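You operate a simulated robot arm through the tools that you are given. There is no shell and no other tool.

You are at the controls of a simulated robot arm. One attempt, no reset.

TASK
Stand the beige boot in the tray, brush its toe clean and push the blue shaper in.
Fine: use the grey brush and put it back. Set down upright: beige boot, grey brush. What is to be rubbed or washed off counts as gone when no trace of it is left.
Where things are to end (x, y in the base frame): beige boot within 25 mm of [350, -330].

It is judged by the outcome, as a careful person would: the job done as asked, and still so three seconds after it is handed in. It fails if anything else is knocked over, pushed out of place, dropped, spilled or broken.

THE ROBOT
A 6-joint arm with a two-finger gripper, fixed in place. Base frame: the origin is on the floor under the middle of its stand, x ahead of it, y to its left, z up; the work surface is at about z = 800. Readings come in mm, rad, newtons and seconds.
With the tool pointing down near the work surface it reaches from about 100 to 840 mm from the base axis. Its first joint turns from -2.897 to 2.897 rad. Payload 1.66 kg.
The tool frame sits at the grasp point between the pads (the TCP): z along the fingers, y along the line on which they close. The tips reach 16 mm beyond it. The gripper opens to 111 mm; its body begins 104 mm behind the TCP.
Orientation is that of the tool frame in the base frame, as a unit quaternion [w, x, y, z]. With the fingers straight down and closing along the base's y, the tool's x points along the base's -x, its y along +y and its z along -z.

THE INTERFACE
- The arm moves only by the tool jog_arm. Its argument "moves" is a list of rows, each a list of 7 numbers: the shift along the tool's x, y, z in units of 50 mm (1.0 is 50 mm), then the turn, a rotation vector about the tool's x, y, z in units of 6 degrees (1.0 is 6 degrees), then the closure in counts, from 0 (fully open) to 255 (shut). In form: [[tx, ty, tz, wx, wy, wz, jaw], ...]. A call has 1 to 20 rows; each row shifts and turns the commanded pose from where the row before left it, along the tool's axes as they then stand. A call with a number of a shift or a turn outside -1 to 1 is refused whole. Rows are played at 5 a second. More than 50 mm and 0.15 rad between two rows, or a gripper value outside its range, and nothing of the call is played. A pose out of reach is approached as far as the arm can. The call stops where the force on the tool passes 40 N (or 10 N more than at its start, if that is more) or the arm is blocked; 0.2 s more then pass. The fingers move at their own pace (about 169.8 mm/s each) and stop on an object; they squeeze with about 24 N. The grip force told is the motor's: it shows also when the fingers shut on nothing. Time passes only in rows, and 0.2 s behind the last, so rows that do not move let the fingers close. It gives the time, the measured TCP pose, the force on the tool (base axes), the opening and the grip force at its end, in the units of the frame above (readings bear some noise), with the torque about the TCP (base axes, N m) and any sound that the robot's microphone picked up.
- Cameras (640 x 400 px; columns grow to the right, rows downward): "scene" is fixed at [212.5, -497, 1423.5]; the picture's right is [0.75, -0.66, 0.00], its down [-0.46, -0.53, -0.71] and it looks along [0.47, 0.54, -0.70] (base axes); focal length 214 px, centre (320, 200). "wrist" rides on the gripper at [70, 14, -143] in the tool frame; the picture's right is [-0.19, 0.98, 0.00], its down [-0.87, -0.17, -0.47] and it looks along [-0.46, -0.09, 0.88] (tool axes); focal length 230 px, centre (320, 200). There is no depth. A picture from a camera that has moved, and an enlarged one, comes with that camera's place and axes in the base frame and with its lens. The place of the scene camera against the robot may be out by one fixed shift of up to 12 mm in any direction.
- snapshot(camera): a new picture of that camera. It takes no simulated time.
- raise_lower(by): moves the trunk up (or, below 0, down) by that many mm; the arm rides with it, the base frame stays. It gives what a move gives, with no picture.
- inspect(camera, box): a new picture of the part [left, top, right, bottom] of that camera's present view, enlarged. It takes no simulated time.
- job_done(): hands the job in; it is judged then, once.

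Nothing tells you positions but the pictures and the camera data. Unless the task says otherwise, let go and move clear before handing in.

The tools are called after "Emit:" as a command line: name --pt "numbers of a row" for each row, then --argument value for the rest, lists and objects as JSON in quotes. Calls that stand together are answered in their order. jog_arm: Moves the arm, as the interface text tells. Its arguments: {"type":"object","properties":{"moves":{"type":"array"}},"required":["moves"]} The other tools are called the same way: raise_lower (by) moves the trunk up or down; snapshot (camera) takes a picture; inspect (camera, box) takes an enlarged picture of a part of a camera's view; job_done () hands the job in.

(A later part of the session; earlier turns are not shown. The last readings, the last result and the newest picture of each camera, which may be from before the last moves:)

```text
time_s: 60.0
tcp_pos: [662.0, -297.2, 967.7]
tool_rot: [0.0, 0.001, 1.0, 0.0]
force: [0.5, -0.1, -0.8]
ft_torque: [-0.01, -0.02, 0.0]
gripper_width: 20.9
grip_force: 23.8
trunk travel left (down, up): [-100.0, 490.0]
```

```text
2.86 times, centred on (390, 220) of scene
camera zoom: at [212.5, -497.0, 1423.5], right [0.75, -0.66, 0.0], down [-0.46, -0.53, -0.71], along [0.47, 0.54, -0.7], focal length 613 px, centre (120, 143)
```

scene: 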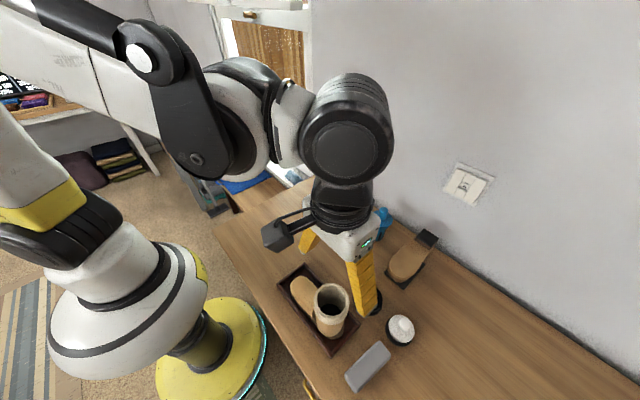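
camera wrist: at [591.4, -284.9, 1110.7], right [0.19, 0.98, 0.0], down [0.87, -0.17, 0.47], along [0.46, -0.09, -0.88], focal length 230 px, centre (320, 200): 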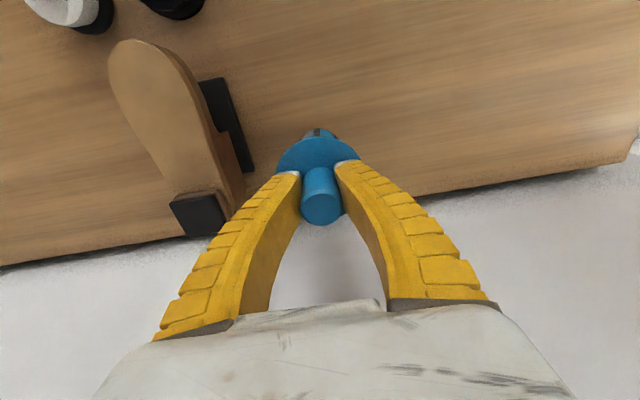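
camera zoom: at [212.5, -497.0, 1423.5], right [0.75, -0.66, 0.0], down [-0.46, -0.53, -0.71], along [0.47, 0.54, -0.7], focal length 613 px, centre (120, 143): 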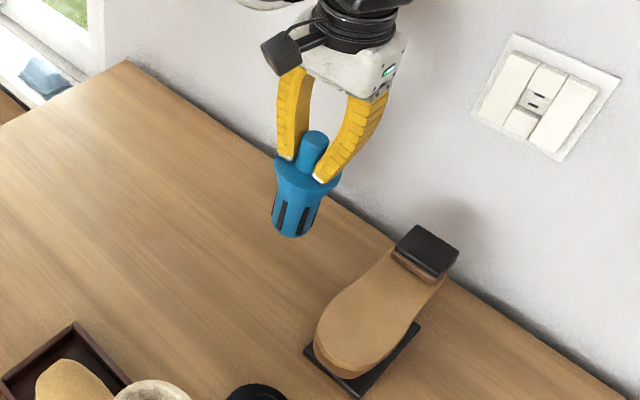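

The shaper is held upright. I'll raise it above the boot rim and carry it over the shaft.

Emit:
jog_arm --pt "0 0 -0.95 0 0 0 255" --pt "0 0 -0.95 0 0 0 255" --pt "0 0 -0.95 0 0 0 255" --pt "0.886 -0.257 0 0 0 0 255" --pt "0.886 -0.257 0 0 0 0 255" --pt "0.886 -0.257 0 0 0 0 255" --pt "0.886 -0.257 0 0 0 0 255" --pt "0.886 -0.257 0 0 0 0 255" --pt "0.886 -0.257 0 0 0 0 255" --pt "0.886 -0.257 0 0 0 0 255" --pt "0 0 0 0 0 0 255" --pt "0 0 0 0 0 0 255"

Emit:
snapshot --camera "wrist"

Emit:
snapshot --camera "scene"

```text
time_s: 62.6
tcp_pos: [355.2, -390.6, 1110.4]
tool_rot: [-0.001, 0.0, 1.0, -0.001]
force: [0.4, 0.2, -0.8]
ft_torque: [-0.02, 0.02, -0.01]
gripper_width: 20.6
grip_force: 23.8
trunk travel left (down, up): [-100.0, 490.0]
```

```text
taken
camera wrist: at [284.7, -377.8, 1252.7], right [0.19, 0.98, 0.0], down [0.87, -0.17, 0.47], along [0.46, -0.09, -0.88], focal length 230 px, centre (320, 200)
```

wrist: 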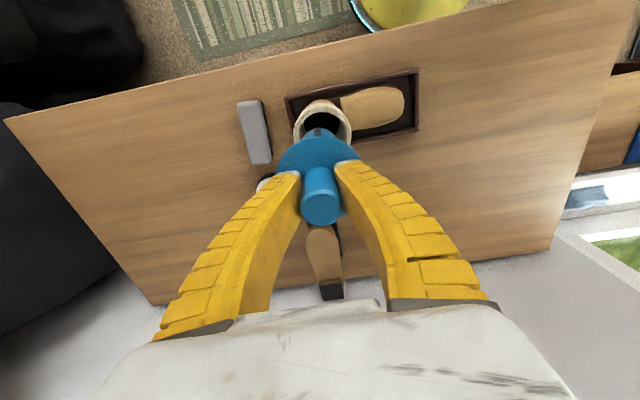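

```text
taken
```

scene: 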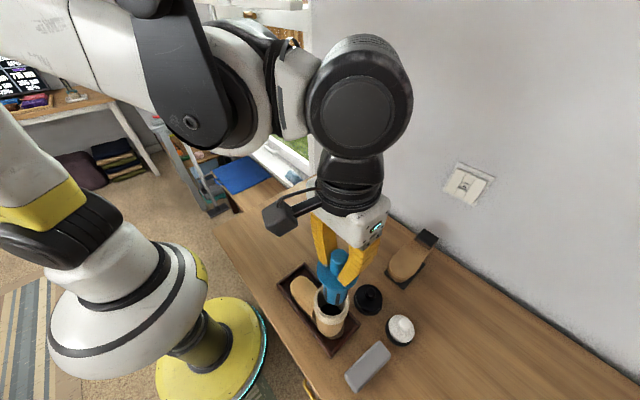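

Emit:
inspect --camera "wrist" --box '[270, 60, 430, 190]'

Emit:
inspect --camera "scene" --box '[270, 220, 400, 360]'

```text
3.08 times, centred on (350, 125) of wrist
camera zoom: at [284.7, -377.8, 1252.7], right [0.19, 0.98, 0.0], down [0.87, -0.17, 0.47], along [0.46, -0.09, -0.88], focal length 708 px, centre (228, 431)
```

zoom: 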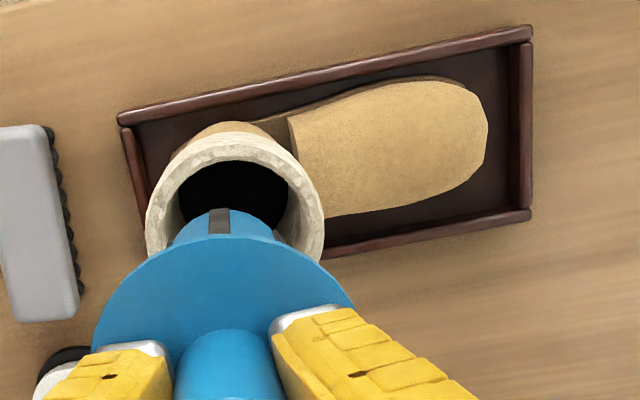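

```text
2.86 times, centred on (335, 290) of scene
camera zoom: at [212.5, -497.0, 1423.5], right [0.75, -0.66, 0.0], down [-0.46, -0.53, -0.71], along [0.47, 0.54, -0.7], focal length 613 px, centre (277, -57)
```

zoom: 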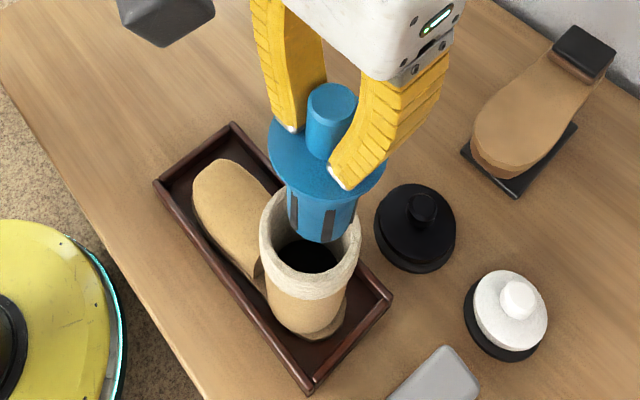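

The shaper sits about (+3, -3) mm off the shaft centre. I'll correct it and descend to just above the rim.

Emit:
jog_arm --pt "0.066 0.06 0.3 0 0 0 255" --pt "0 0 0.4 0 0 0 255" --pt "0 0 0 0 0 0 255" --pt "0 0 0 0 0 0 255"

Emit:
inspect --camera "wrist" --box '[250, 60, 410, 210]'

Emit:
inspect --camera "scene" --box '[270, 220, 400, 360]'

```text
time_s: 63.6
tcp_pos: [350.0, -385.7, 1074.7]
tool_rot: [0.0, 0.002, 1.0, 0.001]
force: [0.1, 1.6, -1.3]
ft_torque: [0.01, 0.02, 0.0]
gripper_width: 20.6
grip_force: 23.7
trunk travel left (down, up): [-100.0, 490.0]
```

```text
2.67 times, centred on (330, 135) of wrist
camera zoom: at [278.9, -372.4, 1217.4], right [0.19, 0.98, 0.0], down [0.87, -0.17, 0.47], along [0.46, -0.09, -0.88], focal length 614 px, centre (293, 373)
```

zoom: 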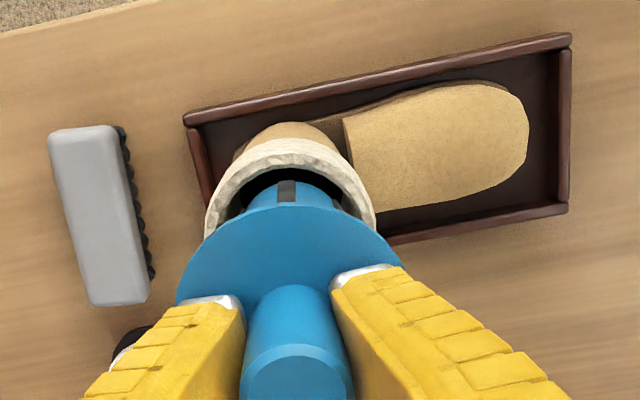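

```text
2.86 times, centred on (335, 290) of scene
camera zoom: at [212.5, -497.0, 1423.5], right [0.75, -0.66, 0.0], down [-0.46, -0.53, -0.71], along [0.47, 0.54, -0.7], focal length 613 px, centre (277, -57)
```

zoom: 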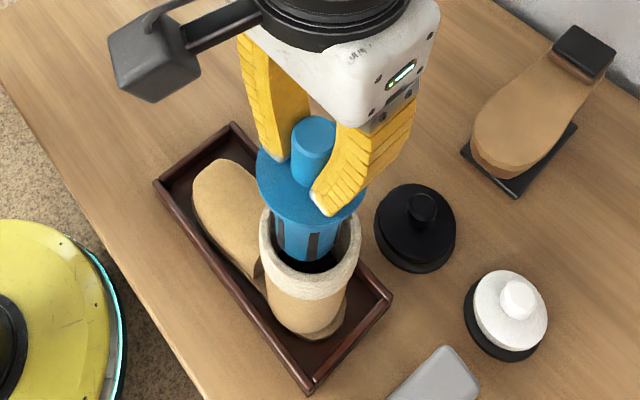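

The shaper is nearly centred, needing about (+2, -1.5) mm. I'll adjust and start the insertion slowly while watching the force.

Emit:
jog_arm --pt "-0.04 -0.03 0.1 0 0 0 255" --pt "0 0 0.15 0 0 0 255" --pt "0 0 0.15 0 0 0 255" --pt "0 0 0 0 0 0 255"

Emit:
inspect --camera "wrist" --box '[250, 60, 410, 210]'

Emit:
inspect --camera "scene" --box '[270, 220, 400, 360]'

```text
time_s: 64.6
tcp_pos: [350.0, -385.9, 1056.0]
tool_rot: [0.0, 0.001, 1.0, -0.001]
force: [-0.4, 0.4, -1.3]
ft_torque: [0.01, 0.01, -0.03]
gripper_width: 20.4
grip_force: 23.5
trunk travel left (down, up): [-100.0, 490.0]
```

```text
2.67 times, centred on (330, 135) of wrist
camera zoom: at [279.9, -373.4, 1198.2], right [0.19, 0.98, 0.0], down [0.87, -0.17, 0.47], along [0.46, -0.09, -0.88], focal length 614 px, centre (293, 373)
```

zoom: 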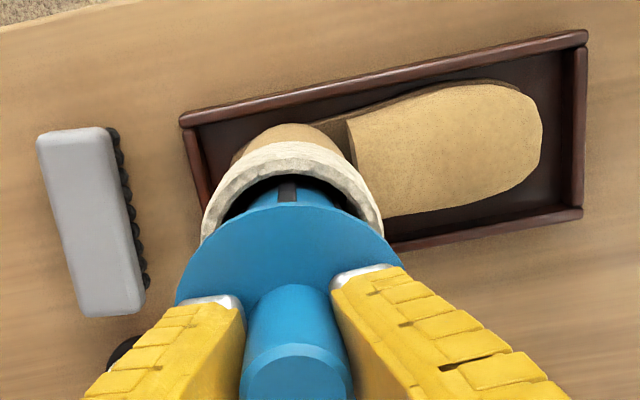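

```text
2.86 times, centred on (335, 290) of scene
camera zoom: at [212.5, -497.0, 1423.5], right [0.75, -0.66, 0.0], down [-0.46, -0.53, -0.71], along [0.47, 0.54, -0.7], focal length 613 px, centre (277, -57)
```

zoom: 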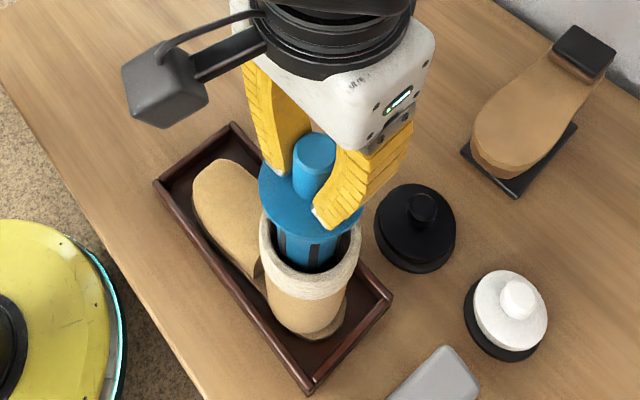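

The shaper's lower end is just entering the shaft without contact. I'll continue down in steps.

Emit:
jog_arm --pt "0 0 0.15 0 0 0 255" --pt "0 0 0.15 0 0 0 255" --pt "0 0 0 0 0 0 255"

Emit:
jog_arm --pt "0 0 0.15 0 0 0 255" --pt "0 0 0.15 0 0 0 255" --pt "0 0 0 0 0 0 255"

Emit:
inspect --camera "scene" --box '[270, 220, 400, 360]'

Emit:
inspect --camera "wrist" --box '[250, 60, 410, 210]'

```text
time_s: 65.4
tcp_pos: [350.1, -385.4, 1041.1]
tool_rot: [0.0, 0.001, 1.0, 0.0]
force: [0.4, -0.3, -1.4]
ft_torque: [0.0, 0.0, -0.03]
gripper_width: 20.3
grip_force: 24.2
trunk travel left (down, up): [-100.0, 490.0]
```

```text
time_s: 66.2
tcp_pos: [350.5, -385.4, 1024.7]
tool_rot: [0.0, 0.001, 1.0, 0.0]
force: [-0.4, 0.3, -1.6]
ft_torque: [-0.02, 0.02, 0.01]
gripper_width: 20.1
grip_force: 23.6
trunk travel left (down, up): [-100.0, 490.0]
```

```text
2.86 times, centred on (335, 290) of scene
camera zoom: at [212.5, -497.0, 1423.5], right [0.75, -0.66, 0.0], down [-0.46, -0.53, -0.71], along [0.47, 0.54, -0.7], focal length 613 px, centre (277, -57)
```

zoom: 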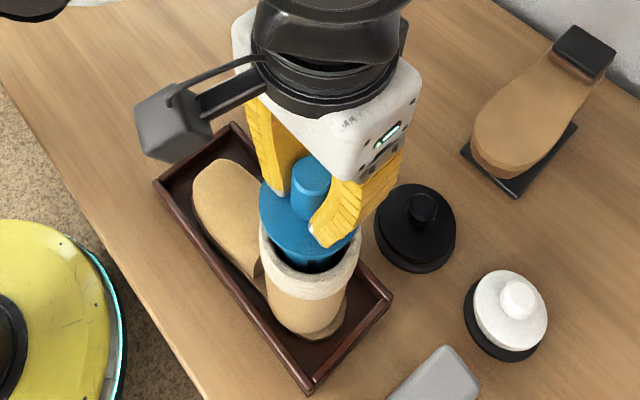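

```text
2.67 times, centred on (330, 135) of wrist
camera zoom: at [280.1, -372.6, 1167.1], right [0.19, 0.98, 0.0], down [0.87, -0.17, 0.47], along [0.46, -0.09, -0.88], focal length 614 px, centre (293, 373)
```

zoom: 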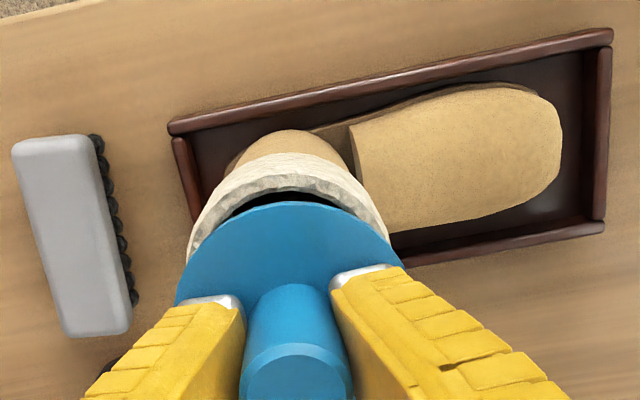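

The shaper is sliding in freely, with about 55 mm to go. I'll keep going in steps.

Emit:
jog_arm --pt "0 0 0.15 0 0 0 255" --pt "0 0 0.15 0 0 0 255" --pt "0 0 0 0 0 0 255"

Emit:
jog_arm --pt "0 0 0.15 0 0 0 255" --pt "0 0 0.15 0 0 0 255" --pt "0 0 0 0 0 0 255"

Emit:
inspect --camera "scene" --box '[270, 220, 400, 360]'

Emit:
inspect --camera "wrist" --box '[250, 60, 410, 210]'

```text
time_s: 67.0
tcp_pos: [352.1, -385.1, 1010.9]
tool_rot: [0.0, 0.001, 1.0, 0.0]
force: [0.6, -0.7, -0.9]
ft_torque: [0.01, -0.01, 0.03]
gripper_width: 19.1
grip_force: 24.1
trunk travel left (down, up): [-100.0, 490.0]
```

```text
time_s: 67.8
tcp_pos: [351.6, -385.7, 996.1]
tool_rot: [-0.001, 0.0, 1.0, 0.001]
force: [-0.9, -0.8, -0.8]
ft_torque: [-0.02, 0.04, 0.01]
gripper_width: 18.9
grip_force: 23.7
trunk travel left (down, up): [-100.0, 490.0]
```

```text
2.86 times, centred on (335, 290) of scene
camera zoom: at [212.5, -497.0, 1423.5], right [0.75, -0.66, 0.0], down [-0.46, -0.53, -0.71], along [0.47, 0.54, -0.7], focal length 613 px, centre (277, -57)
```

zoom: 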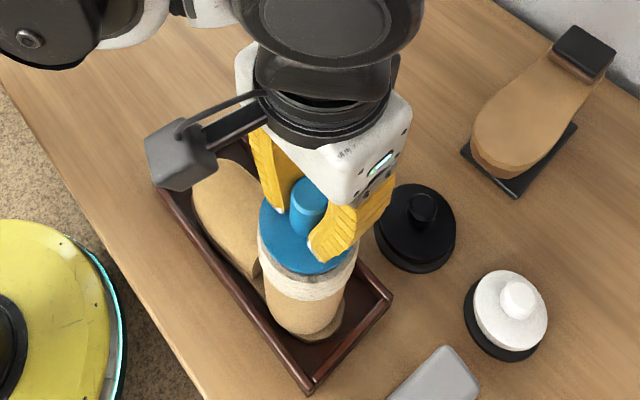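

```text
2.67 times, centred on (330, 135) of wrist
camera zoom: at [280.4, -372.5, 1138.5], right [0.19, 0.98, 0.0], down [0.87, -0.17, 0.47], along [0.46, -0.09, -0.88], focal length 614 px, centre (293, 373)
```

zoom: 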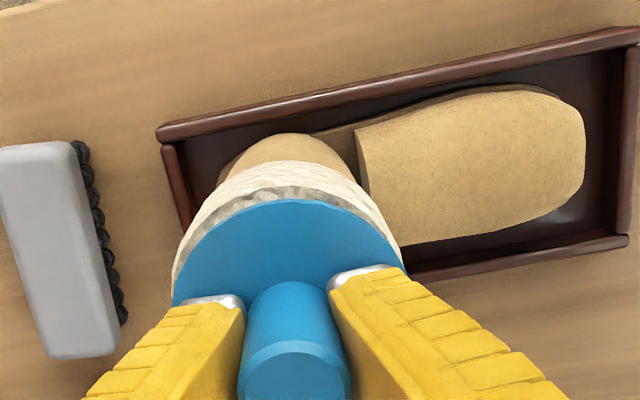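

No resistance yet, with about 28 mm to go. I'll continue.

Emit:
jog_arm --pt "0 0 0.12 0 0 0 255" --pt "0 0 0.12 0 0 0 255" --pt "0 0 0 0 0 0 255"

Emit:
jog_arm --pt "0 0 0.1 0 0 0 255" --pt "0 0 0 0 0 0 255"

Emit:
inspect --camera "scene" --box '[270, 220, 400, 360]'

Emit:
inspect --camera "wrist" --box '[250, 60, 410, 210]'

```text
time_s: 68.6
tcp_pos: [349.3, -384.5, 984.1]
tool_rot: [0.0, 0.001, 1.0, 0.0]
force: [0.4, -7.9, 17.0]
ft_torque: [-0.09, -0.06, 0.17]
gripper_width: 19.5
grip_force: 23.7
trunk travel left (down, up): [-100.0, 490.0]
```

```text
time_s: 69.2
tcp_pos: [349.2, -385.4, 980.5]
tool_rot: [0.0, 0.0, 1.0, 0.0]
force: [0.5, -4.9, 17.4]
ft_torque: [-0.05, 0.0, 0.14]
gripper_width: 22.2
grip_force: 23.7
trunk travel left (down, up): [-100.0, 490.0]
```

```text
2.86 times, centred on (335, 290) of scene
camera zoom: at [212.5, -497.0, 1423.5], right [0.75, -0.66, 0.0], down [-0.46, -0.53, -0.71], along [0.47, 0.54, -0.7], focal length 613 px, centre (277, -57)
```

zoom: 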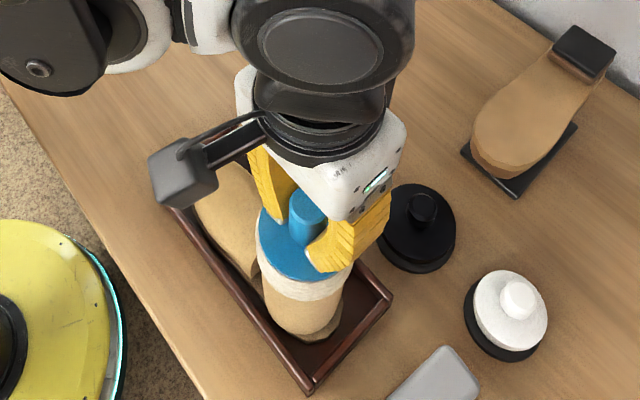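

```text
2.67 times, centred on (330, 135) of wrist
camera zoom: at [279.0, -373.0, 1122.1], right [0.19, 0.98, 0.0], down [0.86, -0.17, 0.47], along [0.46, -0.09, -0.88], focal length 614 px, centre (293, 373)
```

zoom: 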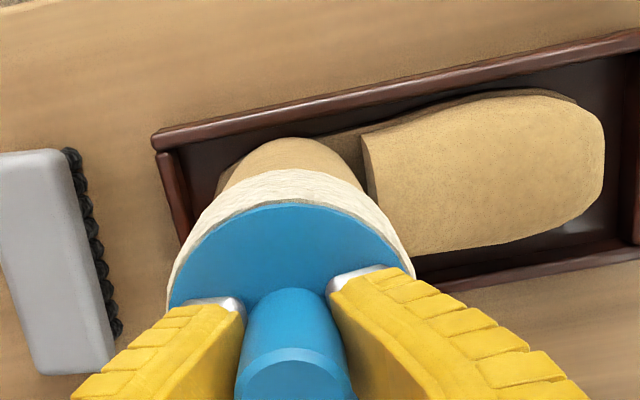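

I'm feeling about 17 N of resistance now that the tapered part is seating, with around 12–14 mm left. I'll keep pushing in small steps.

Emit:
jog_arm --pt "0 0 0.08 0 0 0 255" --pt "0 0 0 0 0 0 255"

Emit:
inspect --camera "wrist" --box '[250, 60, 410, 210]'

Emit:
inspect --camera "scene" --box '[290, 250, 370, 350]'

```text
time_s: 69.9
tcp_pos: [350.7, -386.1, 977.5]
tool_rot: [0.001, 0.001, 1.0, -0.002]
force: [-0.8, -0.1, 34.4]
ft_torque: [0.08, 0.04, 0.16]
gripper_width: 23.0
grip_force: 24.2
trunk travel left (down, up): [-100.0, 490.0]
stopped in row 2: the force on the tool passed its limit at 40 N (the readings are from after the stop); the commanded pose is now the measured one
```

```text
2.67 times, centred on (330, 135) of wrist
camera zoom: at [278.9, -372.8, 1119.9], right [0.19, 0.98, 0.0], down [0.86, -0.17, 0.47], along [0.46, -0.09, -0.88], focal length 614 px, centre (293, 373)
```

zoom: 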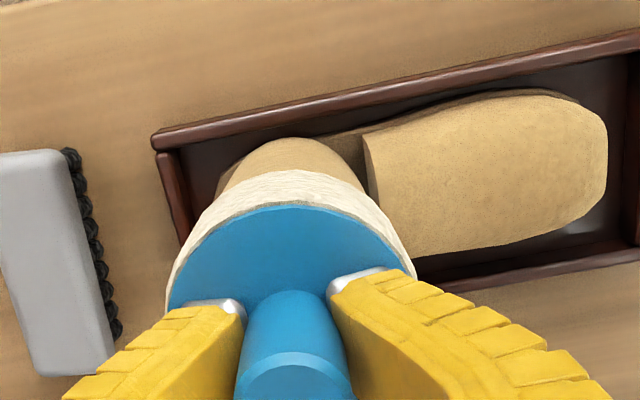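

```text
4.00 times, centred on (330, 300) of scene
camera zoom: at [212.5, -497.0, 1423.5], right [0.75, -0.66, 0.0], down [-0.46, -0.53, -0.71], along [0.47, 0.54, -0.7], focal length 858 px, centre (280, -200)
```

zoom: 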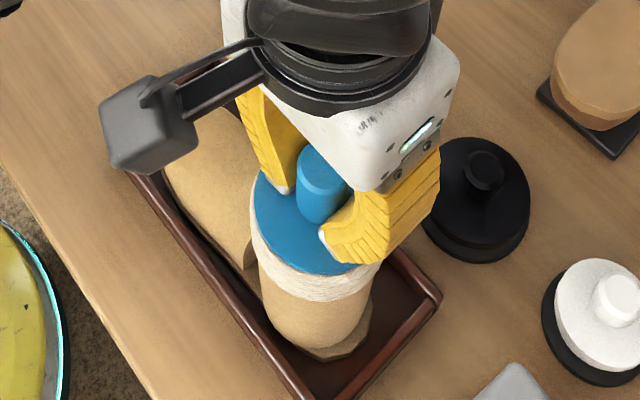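

The force limit tripped at 40 N. I'll look closely at the flange and rim to see how much gap is left.

Emit:
inspect --camera "wrist" --box '[280, 105, 370, 165]'

Emit:
inspect --camera "scene" --box '[315, 280, 355, 330]'

```text
6.67 times, centred on (325, 135) of wrist
camera zoom: at [278.9, -372.8, 1119.9], right [0.19, 0.98, 0.0], down [0.86, -0.17, 0.47], along [0.46, -0.09, -0.88], focal length 1534 px, centre (287, 633)
```

zoom: 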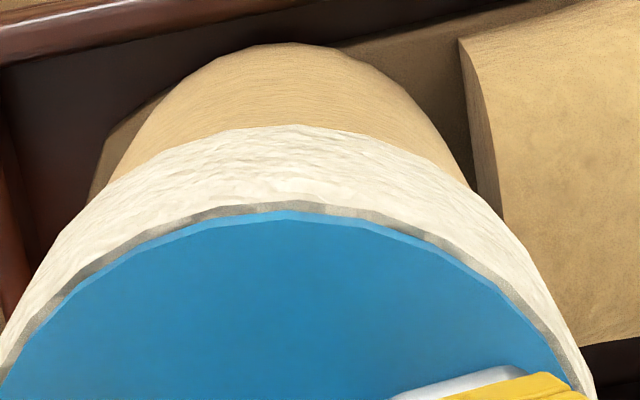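

```text
8.00 times, centred on (335, 305) of scene
camera zoom: at [212.5, -497.0, 1423.5], right [0.75, -0.66, 0.0], down [-0.46, -0.53, -0.71], along [0.47, 0.54, -0.7], focal length 1716 px, centre (200, -640)
```

zoom: 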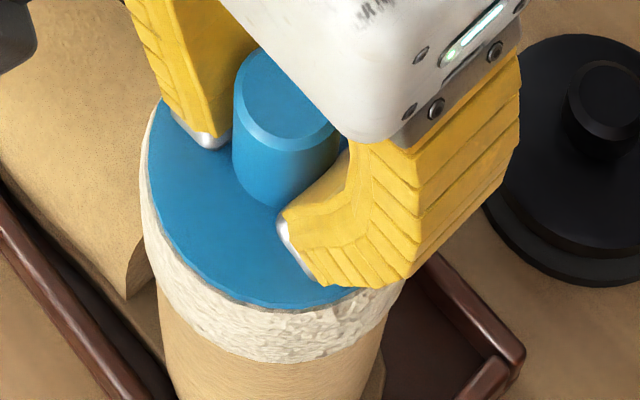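

The flange looks flush on the rim all round: only a thin rim strip shows and there's no gap. I'll release the knob and view it unobstructed.

Emit:
jog_arm --pt "0 0 0 0 0 0 180" --pt "0 0 0 0 0 0 105" --pt "0 0 0 0 0 0 105" --pt "0 0 0 0 0 0 105"

Emit:
snapshot --camera "wrist"

Emit:
inspect --camera "scene" --box '[290, 250, 370, 350]'

```text
time_s: 70.9
tcp_pos: [350.1, -385.6, 976.9]
tool_rot: [0.0, 0.001, 1.0, -0.002]
force: [1.4, -1.8, 27.4]
ft_torque: [-0.08, -0.02, 0.02]
gripper_width: 66.7
grip_force: 0.0
trunk travel left (down, up): [-100.0, 490.0]
```

```text
taken
camera wrist: at [279.3, -373.0, 1119.1], right [0.19, 0.98, 0.0], down [0.86, -0.17, 0.47], along [0.46, -0.09, -0.88], focal length 230 px, centre (320, 200)
```

wrist: 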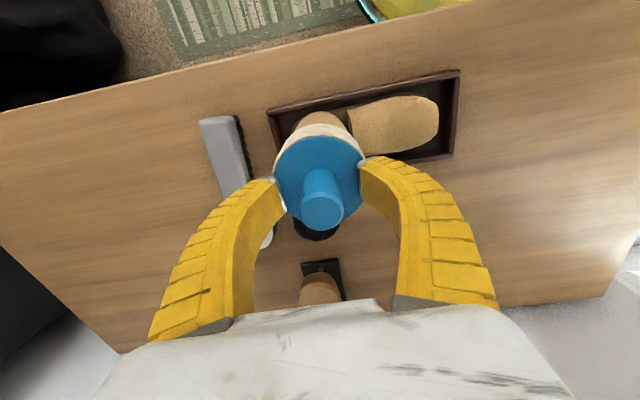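

```text
4.00 times, centred on (330, 300) of scene
camera zoom: at [212.5, -497.0, 1423.5], right [0.75, -0.66, 0.0], down [-0.46, -0.53, -0.71], along [0.47, 0.54, -0.7], focal length 858 px, centre (280, -200)
```

zoom: 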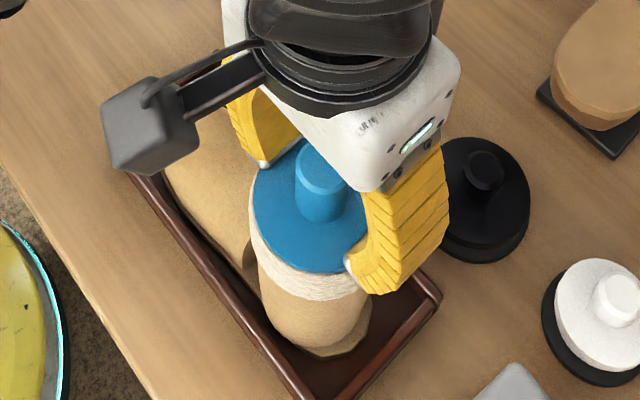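

The fingertips are still pressing on the flange edge with 27 N, so I'll lift off gently.

Emit:
jog_arm --pt "0 0 -0.1 0 0 0 105" --pt "0 0 0 0 0 0 105"

Emit:
snapshot --camera "wrist"

Emit:
inspect --camera "scene" --box '[290, 250, 370, 350]'

```text
time_s: 71.5
tcp_pos: [349.8, -386.3, 981.0]
tool_rot: [0.0, 0.001, 1.0, 0.0]
force: [-0.1, 0.2, -0.5]
ft_torque: [-0.03, 0.01, 0.0]
gripper_width: 66.9
grip_force: 1.2
trunk travel left (down, up): [-100.0, 490.0]
```

```text
taken
camera wrist: at [279.4, -374.0, 1122.8], right [0.19, 0.98, 0.0], down [0.87, -0.17, 0.47], along [0.46, -0.09, -0.88], focal length 230 px, centre (320, 200)
```

wrist: 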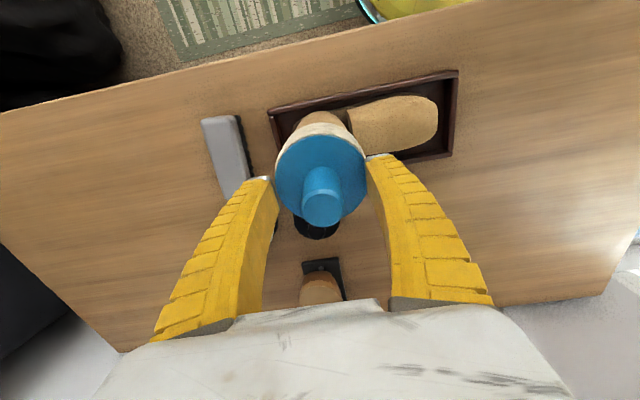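

```text
4.00 times, centred on (330, 300) of scene
camera zoom: at [212.5, -497.0, 1423.5], right [0.75, -0.66, 0.0], down [-0.46, -0.53, -0.71], along [0.47, 0.54, -0.7], focal length 858 px, centre (280, -200)
```

zoom: 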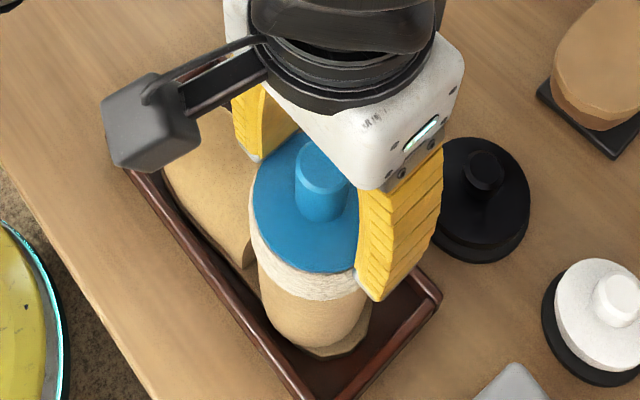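

I'm free of contact. I'll go straight up and inspect how well the shaper is seated.

Emit:
jog_arm --pt "0 0 -0.5 0 0 0 105" --pt "0 0 -0.8 0 0 0 105" --pt "0 0 -0.9 0 0 0 105" --pt "0 0 0 0 0 0 105" --pt "0 0 0 0 0 0 105"

Emit:
snapshot --camera "wrist"

Emit:
inspect --camera "wrist" --box '[270, 70, 420, 190]'

Emit:
inspect --camera "scene" --box '[290, 250, 370, 350]'

```text
time_s: 72.7
tcp_pos: [349.9, -387.8, 1088.0]
tool_rot: [0.0, 0.001, 1.0, 0.0]
force: [-0.9, -0.1, 0.6]
ft_torque: [-0.01, -0.02, 0.01]
gripper_width: 67.1
grip_force: 0.9
trunk travel left (down, up): [-100.0, 490.0]
```

```text
taken
camera wrist: at [278.0, -374.8, 1230.2], right [0.19, 0.98, 0.0], down [0.87, -0.17, 0.47], along [0.46, -0.09, -0.88], focal length 230 px, centre (320, 200)
```

wrist: 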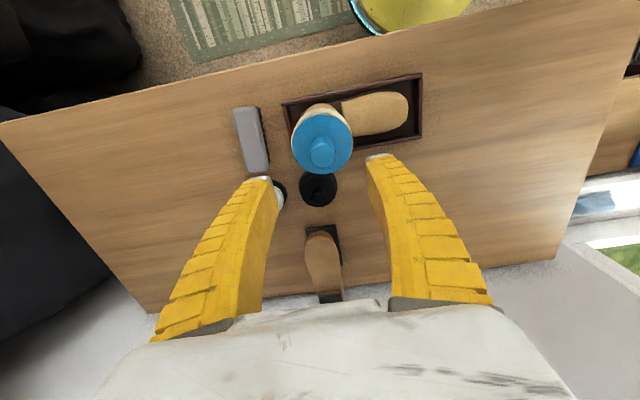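

```text
3.33 times, centred on (345, 130) of wrist
camera zoom: at [278.0, -374.8, 1230.2], right [0.19, 0.98, 0.0], down [0.87, -0.17, 0.47], along [0.46, -0.09, -0.88], focal length 767 px, centre (237, 433)
```

zoom: 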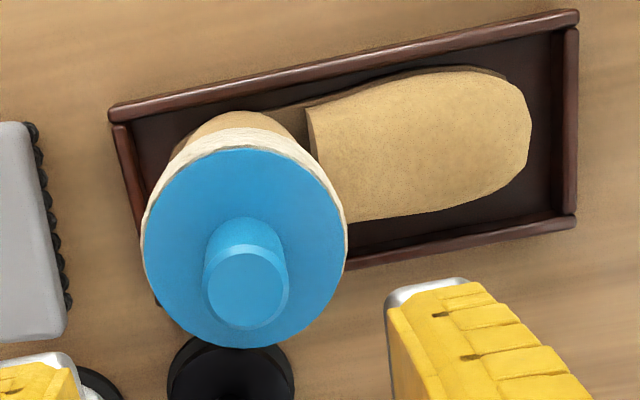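

```text
4.00 times, centred on (330, 300) of scene
camera zoom: at [212.5, -497.0, 1423.5], right [0.75, -0.66, 0.0], down [-0.46, -0.53, -0.71], along [0.47, 0.54, -0.7], focal length 858 px, centre (280, -200)
```

zoom: 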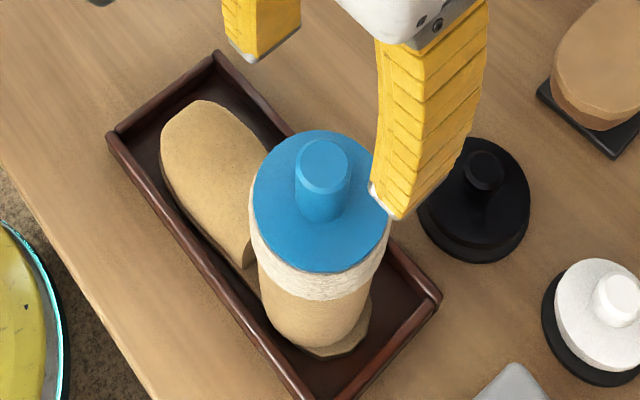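

I'll zoom tightly on the flange and collar to judge the seating.

Emit:
inspect --camera "scene" --box '[315, 278, 355, 342]'

Emit:
inspect --camera "wrist" --box '[285, 95, 365, 165]'

```text
6.25 times, centred on (335, 310) of scene
camera zoom: at [212.5, -497.0, 1423.5], right [0.75, -0.66, 0.0], down [-0.46, -0.53, -0.71], along [0.47, 0.54, -0.7], focal length 1340 px, centre (226, -488)
```

zoom: 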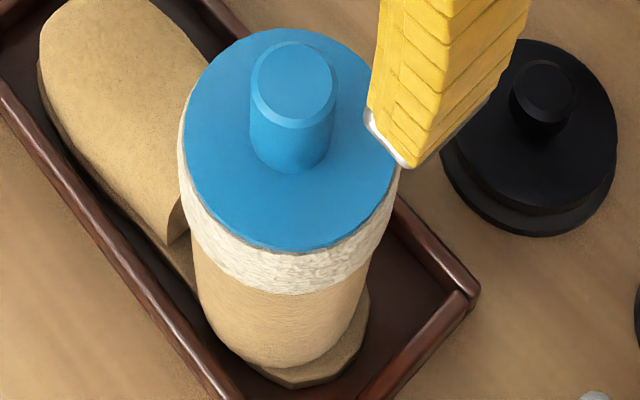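

```text
5.71 times, centred on (325, 130) of wrist
camera zoom: at [278.0, -374.8, 1230.2], right [0.19, 0.98, 0.0], down [0.87, -0.17, 0.47], along [0.46, -0.09, -0.88], focal length 1315 px, centre (291, 600)
```

zoom: 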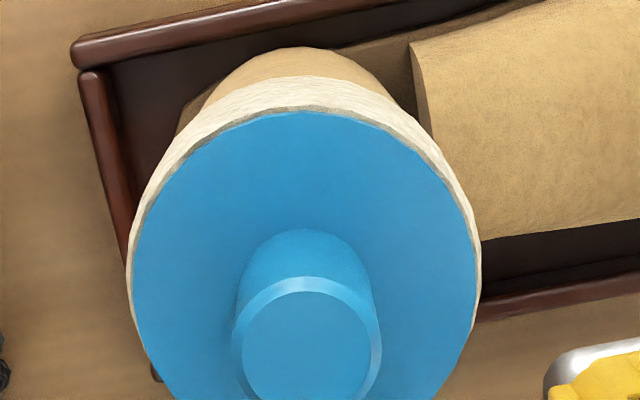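

The seating looks close to flush, but my height estimates scatter by several mm. To be sure it's fully in, I'll close the fingers and press gently on the knob top.

Emit:
jog_arm --pt "-0.02 0.035 0 0 0 0 255" --pt "0 0 0 0 0 0 255" --pt "0 0 0.4 0 0 0 255" --pt "0 0 0.5 0 0 0 255" --pt "0 0 0.3 0 0 0 255" --pt "0 0 0 0 0 0 255"

Emit:
snapshot --camera "wrist"

Emit:
inspect --camera "scene" --box '[290, 230, 370, 330]'

```text
time_s: 74.1
tcp_pos: [351.2, -383.3, 1029.2]
tool_rot: [0.001, 0.002, 1.0, -0.001]
force: [0.2, 0.3, -0.5]
ft_torque: [-0.03, -0.03, -0.02]
gripper_width: 0.0
grip_force: 24.2
trunk travel left (down, up): [-100.0, 490.0]
```

```text
taken
camera wrist: at [281.2, -371.6, 1172.8], right [0.19, 0.98, 0.0], down [0.87, -0.17, 0.47], along [0.46, -0.09, -0.88], focal length 230 px, centre (320, 200)
```

wrist: 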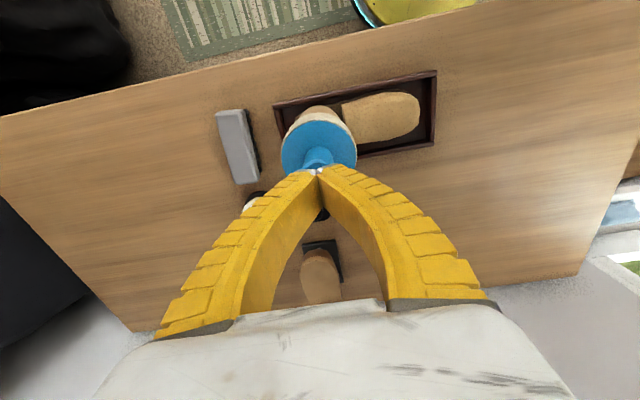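

```text
4.00 times, centred on (330, 280) of scene
camera zoom: at [212.5, -497.0, 1423.5], right [0.75, -0.66, 0.0], down [-0.46, -0.53, -0.71], along [0.47, 0.54, -0.7], focal length 858 px, centre (280, -120)
```

zoom: 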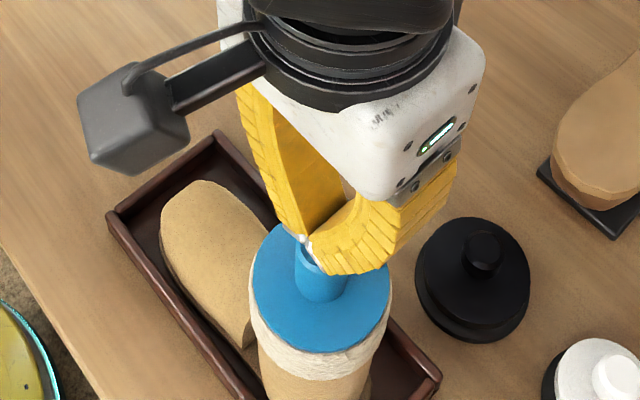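

The closed fingertips are just above the knob. I'll nudge y by -2.5 mm and step down until I touch it.

Emit:
jog_arm --pt "0 -0.05 0 0 0 0 255" --pt "0 0 0.1 0 0 0 255" --pt "0 0 0 0 0 0 255"

Emit:
jog_arm --pt "0 0 0.1 0 0 0 255" --pt "0 0 0 0 0 0 255"

Emit:
jog_arm --pt "0 0 0.1 0 0 0 255" --pt "0 0 0 0 0 0 255"

```text
time_s: 74.9
tcp_pos: [352.3, -386.5, 1025.8]
tool_rot: [-0.001, 0.001, 1.0, 0.0]
force: [-0.1, -0.6, -0.2]
ft_torque: [-0.01, 0.0, 0.03]
gripper_width: 0.1
grip_force: 24.0
trunk travel left (down, up): [-100.0, 490.0]
```

```text
time_s: 75.5
tcp_pos: [352.3, -387.4, 1022.3]
tool_rot: [0.001, 0.0, 1.0, 0.0]
force: [-0.3, 0.0, 0.6]
ft_torque: [0.03, 0.0, 0.0]
gripper_width: 0.0
grip_force: 23.9
trunk travel left (down, up): [-100.0, 490.0]
```

```text
time_s: 76.1
tcp_pos: [350.6, -386.1, 1017.5]
tool_rot: [0.0, 0.001, 1.0, -0.001]
force: [1.3, -0.4, 4.9]
ft_torque: [0.0, -0.04, 0.0]
gripper_width: 6.1
grip_force: 24.3
trunk travel left (down, up): [-100.0, 490.0]
```

I touched the knob top at about TCP z=1018. Now I'll press down in small steps and see whether it yields.

Emit:
jog_arm --pt "0 0 0.05 0 0 0 255" --pt "0 0 0 0 0 0 255"

Emit:
inspect --camera "scene" --box '[290, 230, 370, 330]'

Emit:
snapshot --camera "wrist"

```text
time_s: 76.7
tcp_pos: [350.3, -386.5, 1014.8]
tool_rot: [0.001, 0.001, 1.0, 0.0]
force: [3.2, -1.0, 17.5]
ft_torque: [-0.01, -0.01, -0.01]
gripper_width: 6.1
grip_force: 23.6
trunk travel left (down, up): [-100.0, 490.0]
```

```text
4.00 times, centred on (330, 280) of scene
camera zoom: at [212.5, -497.0, 1423.5], right [0.75, -0.66, 0.0], down [-0.46, -0.53, -0.71], along [0.47, 0.54, -0.7], focal length 858 px, centre (280, -120)
```

zoom: 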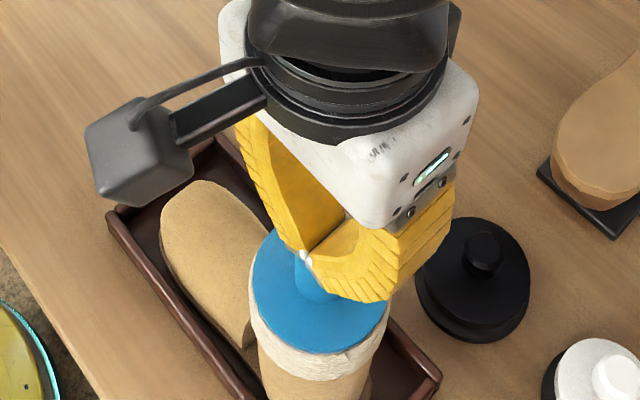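

```text
taken
camera wrist: at [279.7, -373.5, 1157.0], right [0.19, 0.98, 0.0], down [0.86, -0.17, 0.47], along [0.46, -0.09, -0.88], focal length 230 px, centre (320, 200)
```

wrist: 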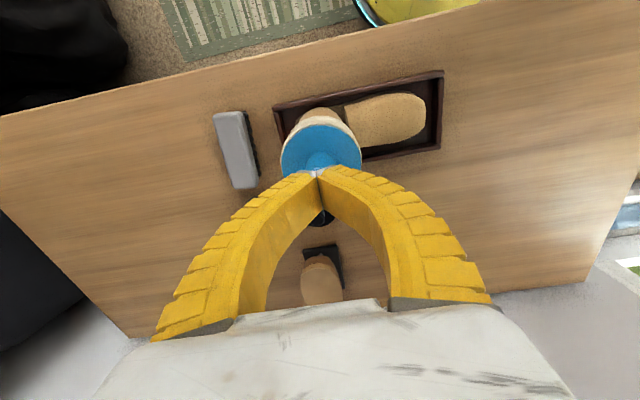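

The press is at 17 N. I'll press a bit more.

Emit:
jog_arm --pt "0 0 0.04 0 0 0 255" --pt "0 0 0 0 0 0 255"

Emit:
jog_arm --pt "0 0 0.04 0 0 0 255" --pt "0 0 0 0 0 0 255"

Emit:
inspect --camera "scene" --box '[290, 230, 370, 330]'

```text
time_s: 77.3
tcp_pos: [350.3, -386.6, 1013.1]
tool_rot: [0.001, 0.0, 1.0, -0.001]
force: [2.5, -0.8, 24.0]
ft_torque: [0.07, -0.01, -0.03]
gripper_width: 5.9
grip_force: 23.5
trunk travel left (down, up): [-100.0, 490.0]
```

```text
time_s: 77.9
tcp_pos: [350.5, -385.5, 1011.1]
tool_rot: [0.001, 0.001, 1.0, -0.001]
force: [-1.0, -2.3, 26.9]
ft_torque: [0.09, 0.0, -0.06]
gripper_width: 6.2
grip_force: 23.8
trunk travel left (down, up): [-100.0, 490.0]
```

```text
4.00 times, centred on (330, 280) of scene
camera zoom: at [212.5, -497.0, 1423.5], right [0.75, -0.66, 0.0], down [-0.46, -0.53, -0.71], along [0.47, 0.54, -0.7], focal length 858 px, centre (280, -120)
```

zoom: 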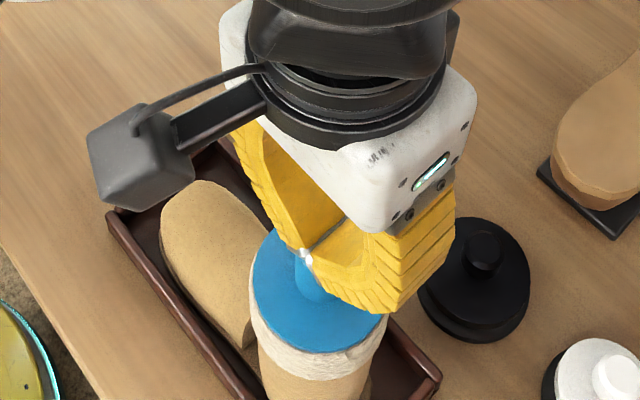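

The shaper didn't move under about 27 N and the soft fingers are starting to flex, so I'll stop pressing. I'll back off and look at it from a lower angle to check the seating.

Emit:
jog_arm --pt "0 0 -0.3 0 0 0 255" --pt "0 0 -0.8 0 0 0 255" --pt "0 0 -0.8 0 0 0 105" --pt "0 0 -0.8 0 0 0 105" --pt "0 0 0 0 0 0 105"

Emit:
snapshot --camera "wrist"

Emit:
inspect --camera "scene" --box '[315, 278, 355, 342]'

```text
time_s: 79.1
tcp_pos: [350.5, -389.0, 1146.4]
tool_rot: [0.0, 0.0, 1.0, 0.0]
force: [1.0, -0.5, -0.2]
ft_torque: [-0.02, -0.03, -0.02]
gripper_width: 67.2
grip_force: 0.9
trunk travel left (down, up): [-100.0, 490.0]
```

```text
taken
camera wrist: at [279.7, -376.3, 1288.6], right [0.19, 0.98, 0.0], down [0.87, -0.17, 0.47], along [0.46, -0.09, -0.88], focal length 230 px, centre (320, 200)
```

wrist: 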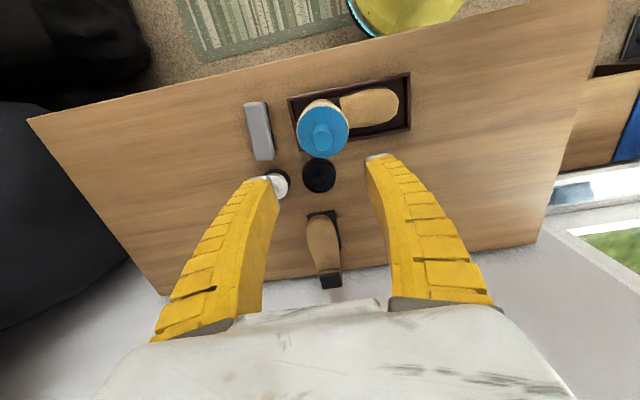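

```text
6.25 times, centred on (335, 310) of scene
camera zoom: at [212.5, -497.0, 1423.5], right [0.75, -0.66, 0.0], down [-0.46, -0.53, -0.71], along [0.47, 0.54, -0.7], focal length 1340 px, centre (226, -488)
```

zoom: 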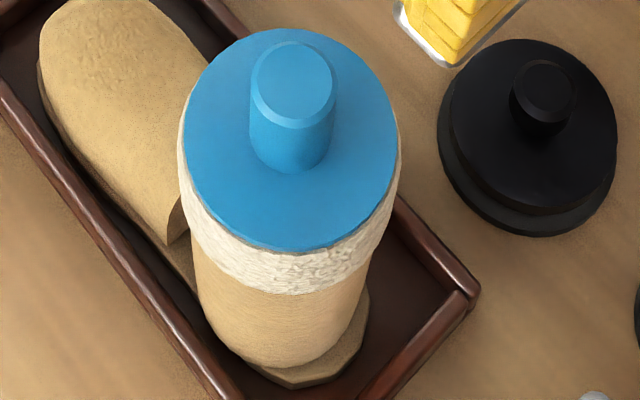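

The seating hasn't changed. I'll tilt the wrist to view the flange and rim from a lower angle on the robot side.

Emit:
jog_arm --pt "0.73 0.09 0 0 0 0 105" --pt "0.73 0.09 0 0 0 0 105" --pt "0.73 0.09 0 0 0 0 105" --pt "0 0 0 0 -1 0 105" --pt "0 0 0 0 -1 0 105" --pt "0 0 0 0 -1 0 105" --pt "0 0 0 0 -1 0 105" --pt "0 0 0 0 -1 0 105" --pt "0 0 0 0 -1 0 105" --pt "0 0 0 0 0 0 105" --pt "0 0 0 0 0 0 105"

Emit:
snapshot --camera "wrist"

Emit:
snapshot --camera "scene"

```text
time_s: 81.5
tcp_pos: [242.5, -372.6, 1144.5]
tool_rot: [0.309, 0.0, 0.951, 0.001]
force: [0.2, 0.3, -0.9]
ft_torque: [0.0, 0.01, -0.01]
gripper_width: 67.0
grip_force: 0.4
trunk travel left (down, up): [-100.0, 490.0]
```

```text
taken
camera wrist: at [101.1, -360.6, 1218.7], right [0.16, 0.98, 0.11], down [0.42, -0.17, 0.89], along [0.89, -0.09, -0.44], focal length 230 px, centre (320, 200)
```

wrist: 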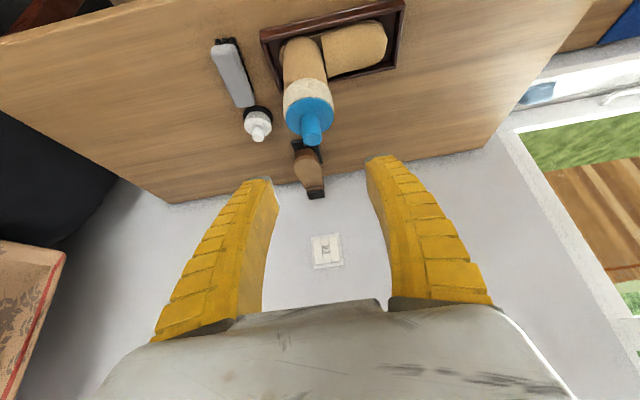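

```text
taken
```

scene: 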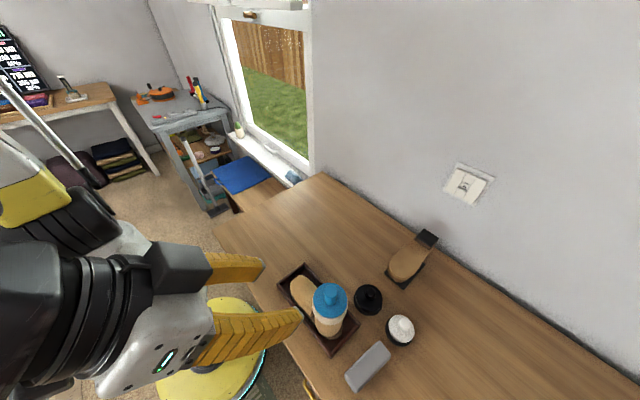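

The tilt works. I'll lower the camera for a more horizontal look at the flange.

Emit:
jog_arm --pt "0.432 0 0.595 0 0 0 105" --pt "0.432 0 0.595 0 0 0 105" --pt "0.432 0 0.595 0 0 0 105" --pt "0.432 0 0.595 0 0 0 105" --pt "0 0 0 0 0 0 105" --pt "0 0 0 0 0 0 105"

Emit:
snapshot --camera "wrist"

Emit:
inspect --camera "wrist" --box '[270, 80, 390, 230]'

```text
time_s: 82.9
tcp_pos: [243.6, -374.7, 996.2]
tool_rot: [0.309, 0.001, 0.951, -0.001]
force: [0.4, 0.9, 0.1]
ft_torque: [-0.02, 0.04, -0.03]
gripper_width: 67.1
grip_force: 1.4
trunk travel left (down, up): [-100.0, 490.0]
```

```text
taken
camera wrist: at [102.3, -362.2, 1070.7], right [0.16, 0.98, 0.11], down [0.42, -0.17, 0.89], along [0.89, -0.09, -0.44], focal length 230 px, centre (320, 200)
```

wrist: 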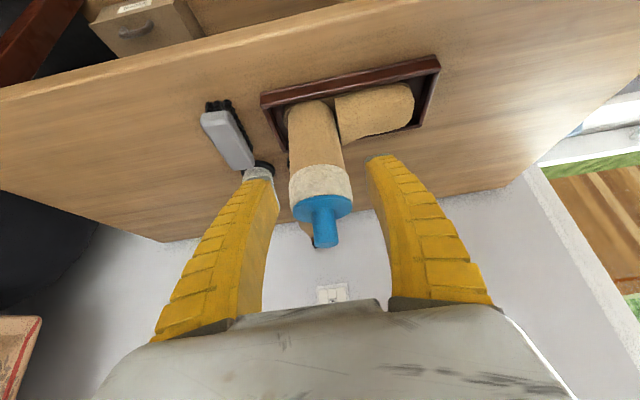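

```text
2.67 times, centred on (330, 155) of wrist
camera zoom: at [102.3, -362.2, 1070.7], right [0.16, 0.98, 0.11], down [0.42, -0.17, 0.89], along [0.89, -0.09, -0.44], focal length 614 px, centre (293, 320)
```

zoom: 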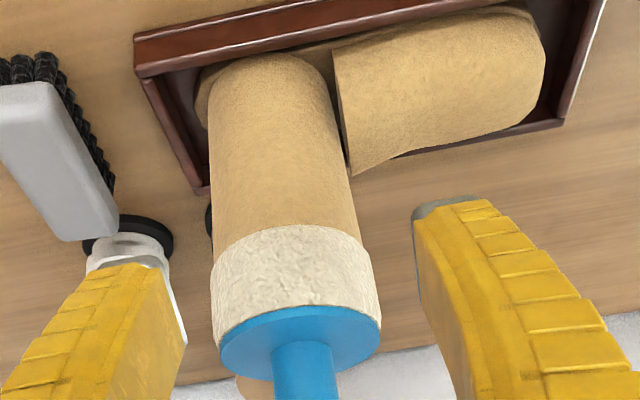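

Emit:
inspect --camera "wrist" --box '[280, 160, 360, 230]'

```text
5.71 times, centred on (320, 195) of wrist
camera zoom: at [102.3, -362.2, 1070.7], right [0.16, 0.98, 0.11], down [0.42, -0.17, 0.89], along [0.89, -0.09, -0.44], focal length 1315 px, centre (320, 229)
```

zoom: 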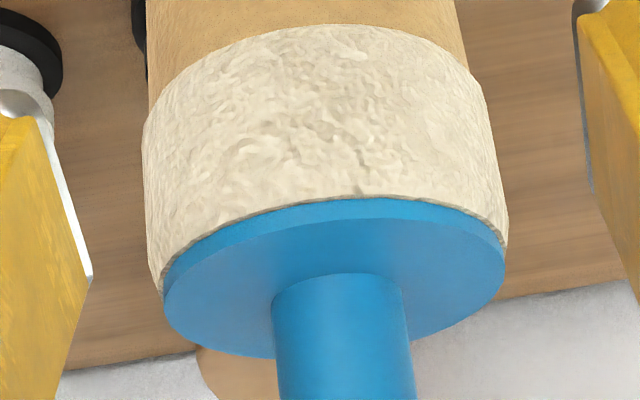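

From this low angle the flange sits flush on the rim all round with no gap, so the shaper is fully in. I'll retreat upward and do a final check of everything.

Emit:
jog_arm --pt "-0.432 0 -0.595 0 0 0 105" --pt "-0.432 0 -0.595 0 0 0 105" --pt "-0.432 0 -0.595 0 0 0 105" --pt "-0.432 0 -0.595 0 0 0 105" --pt "0 0 0 0 1 0 105" --pt "0 0 0 0 1 0 105" --pt "0 0 0 0 1 0 105" --pt "0 0 0 0 1 0 105" --pt "0 0 0 0 1 0 105" --pt "0 0 0 0 1 0 105" --pt "0 0 0 0 0 0 0" --pt "0 0 0 0 0 0 0"

Emit:
snapshot --camera "wrist"

Emit:
snapshot --camera "scene"

Emit:
inspect --camera "scene" --box '[270, 230, 440, 400]'

```text
time_s: 85.5
tcp_pos: [241.4, -373.0, 1143.9]
tool_rot: [0.0, 0.001, 1.0, 0.0]
force: [-0.9, -0.6, -0.7]
ft_torque: [-0.01, 0.02, 0.02]
gripper_width: 110.8
grip_force: 0.0
trunk travel left (down, up): [-100.0, 490.0]
```

```text
taken
camera wrist: at [170.9, -360.5, 1286.6], right [0.19, 0.98, 0.0], down [0.87, -0.17, 0.47], along [0.46, -0.09, -0.88], focal length 230 px, centre (320, 200)
```

wrist: 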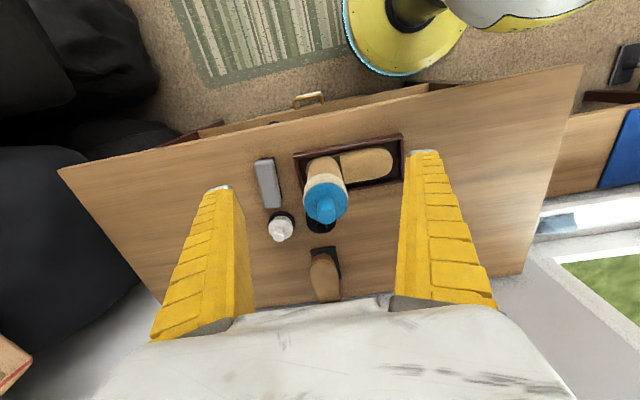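

```text
taken
```

scene: 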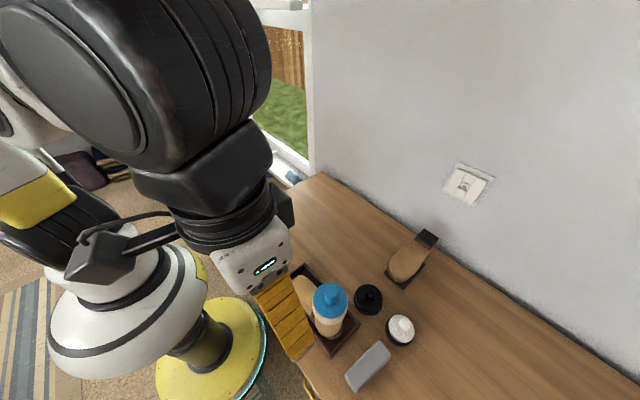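

```text
2.35 times, centred on (355, 315) of scene
camera zoom: at [212.5, -497.0, 1423.5], right [0.75, -0.66, 0.0], down [-0.46, -0.53, -0.71], along [0.47, 0.54, -0.7], focal length 505 px, centre (238, -71)
```

zoom: 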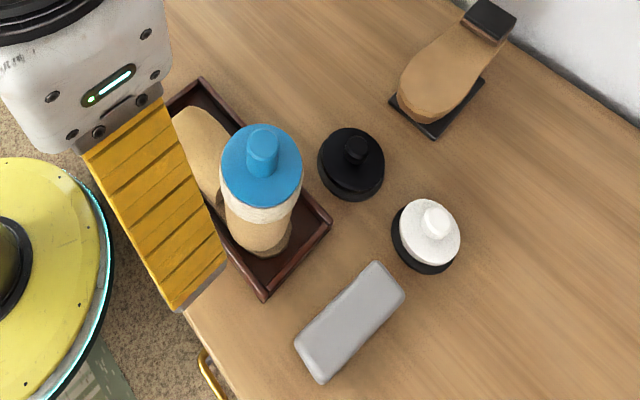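

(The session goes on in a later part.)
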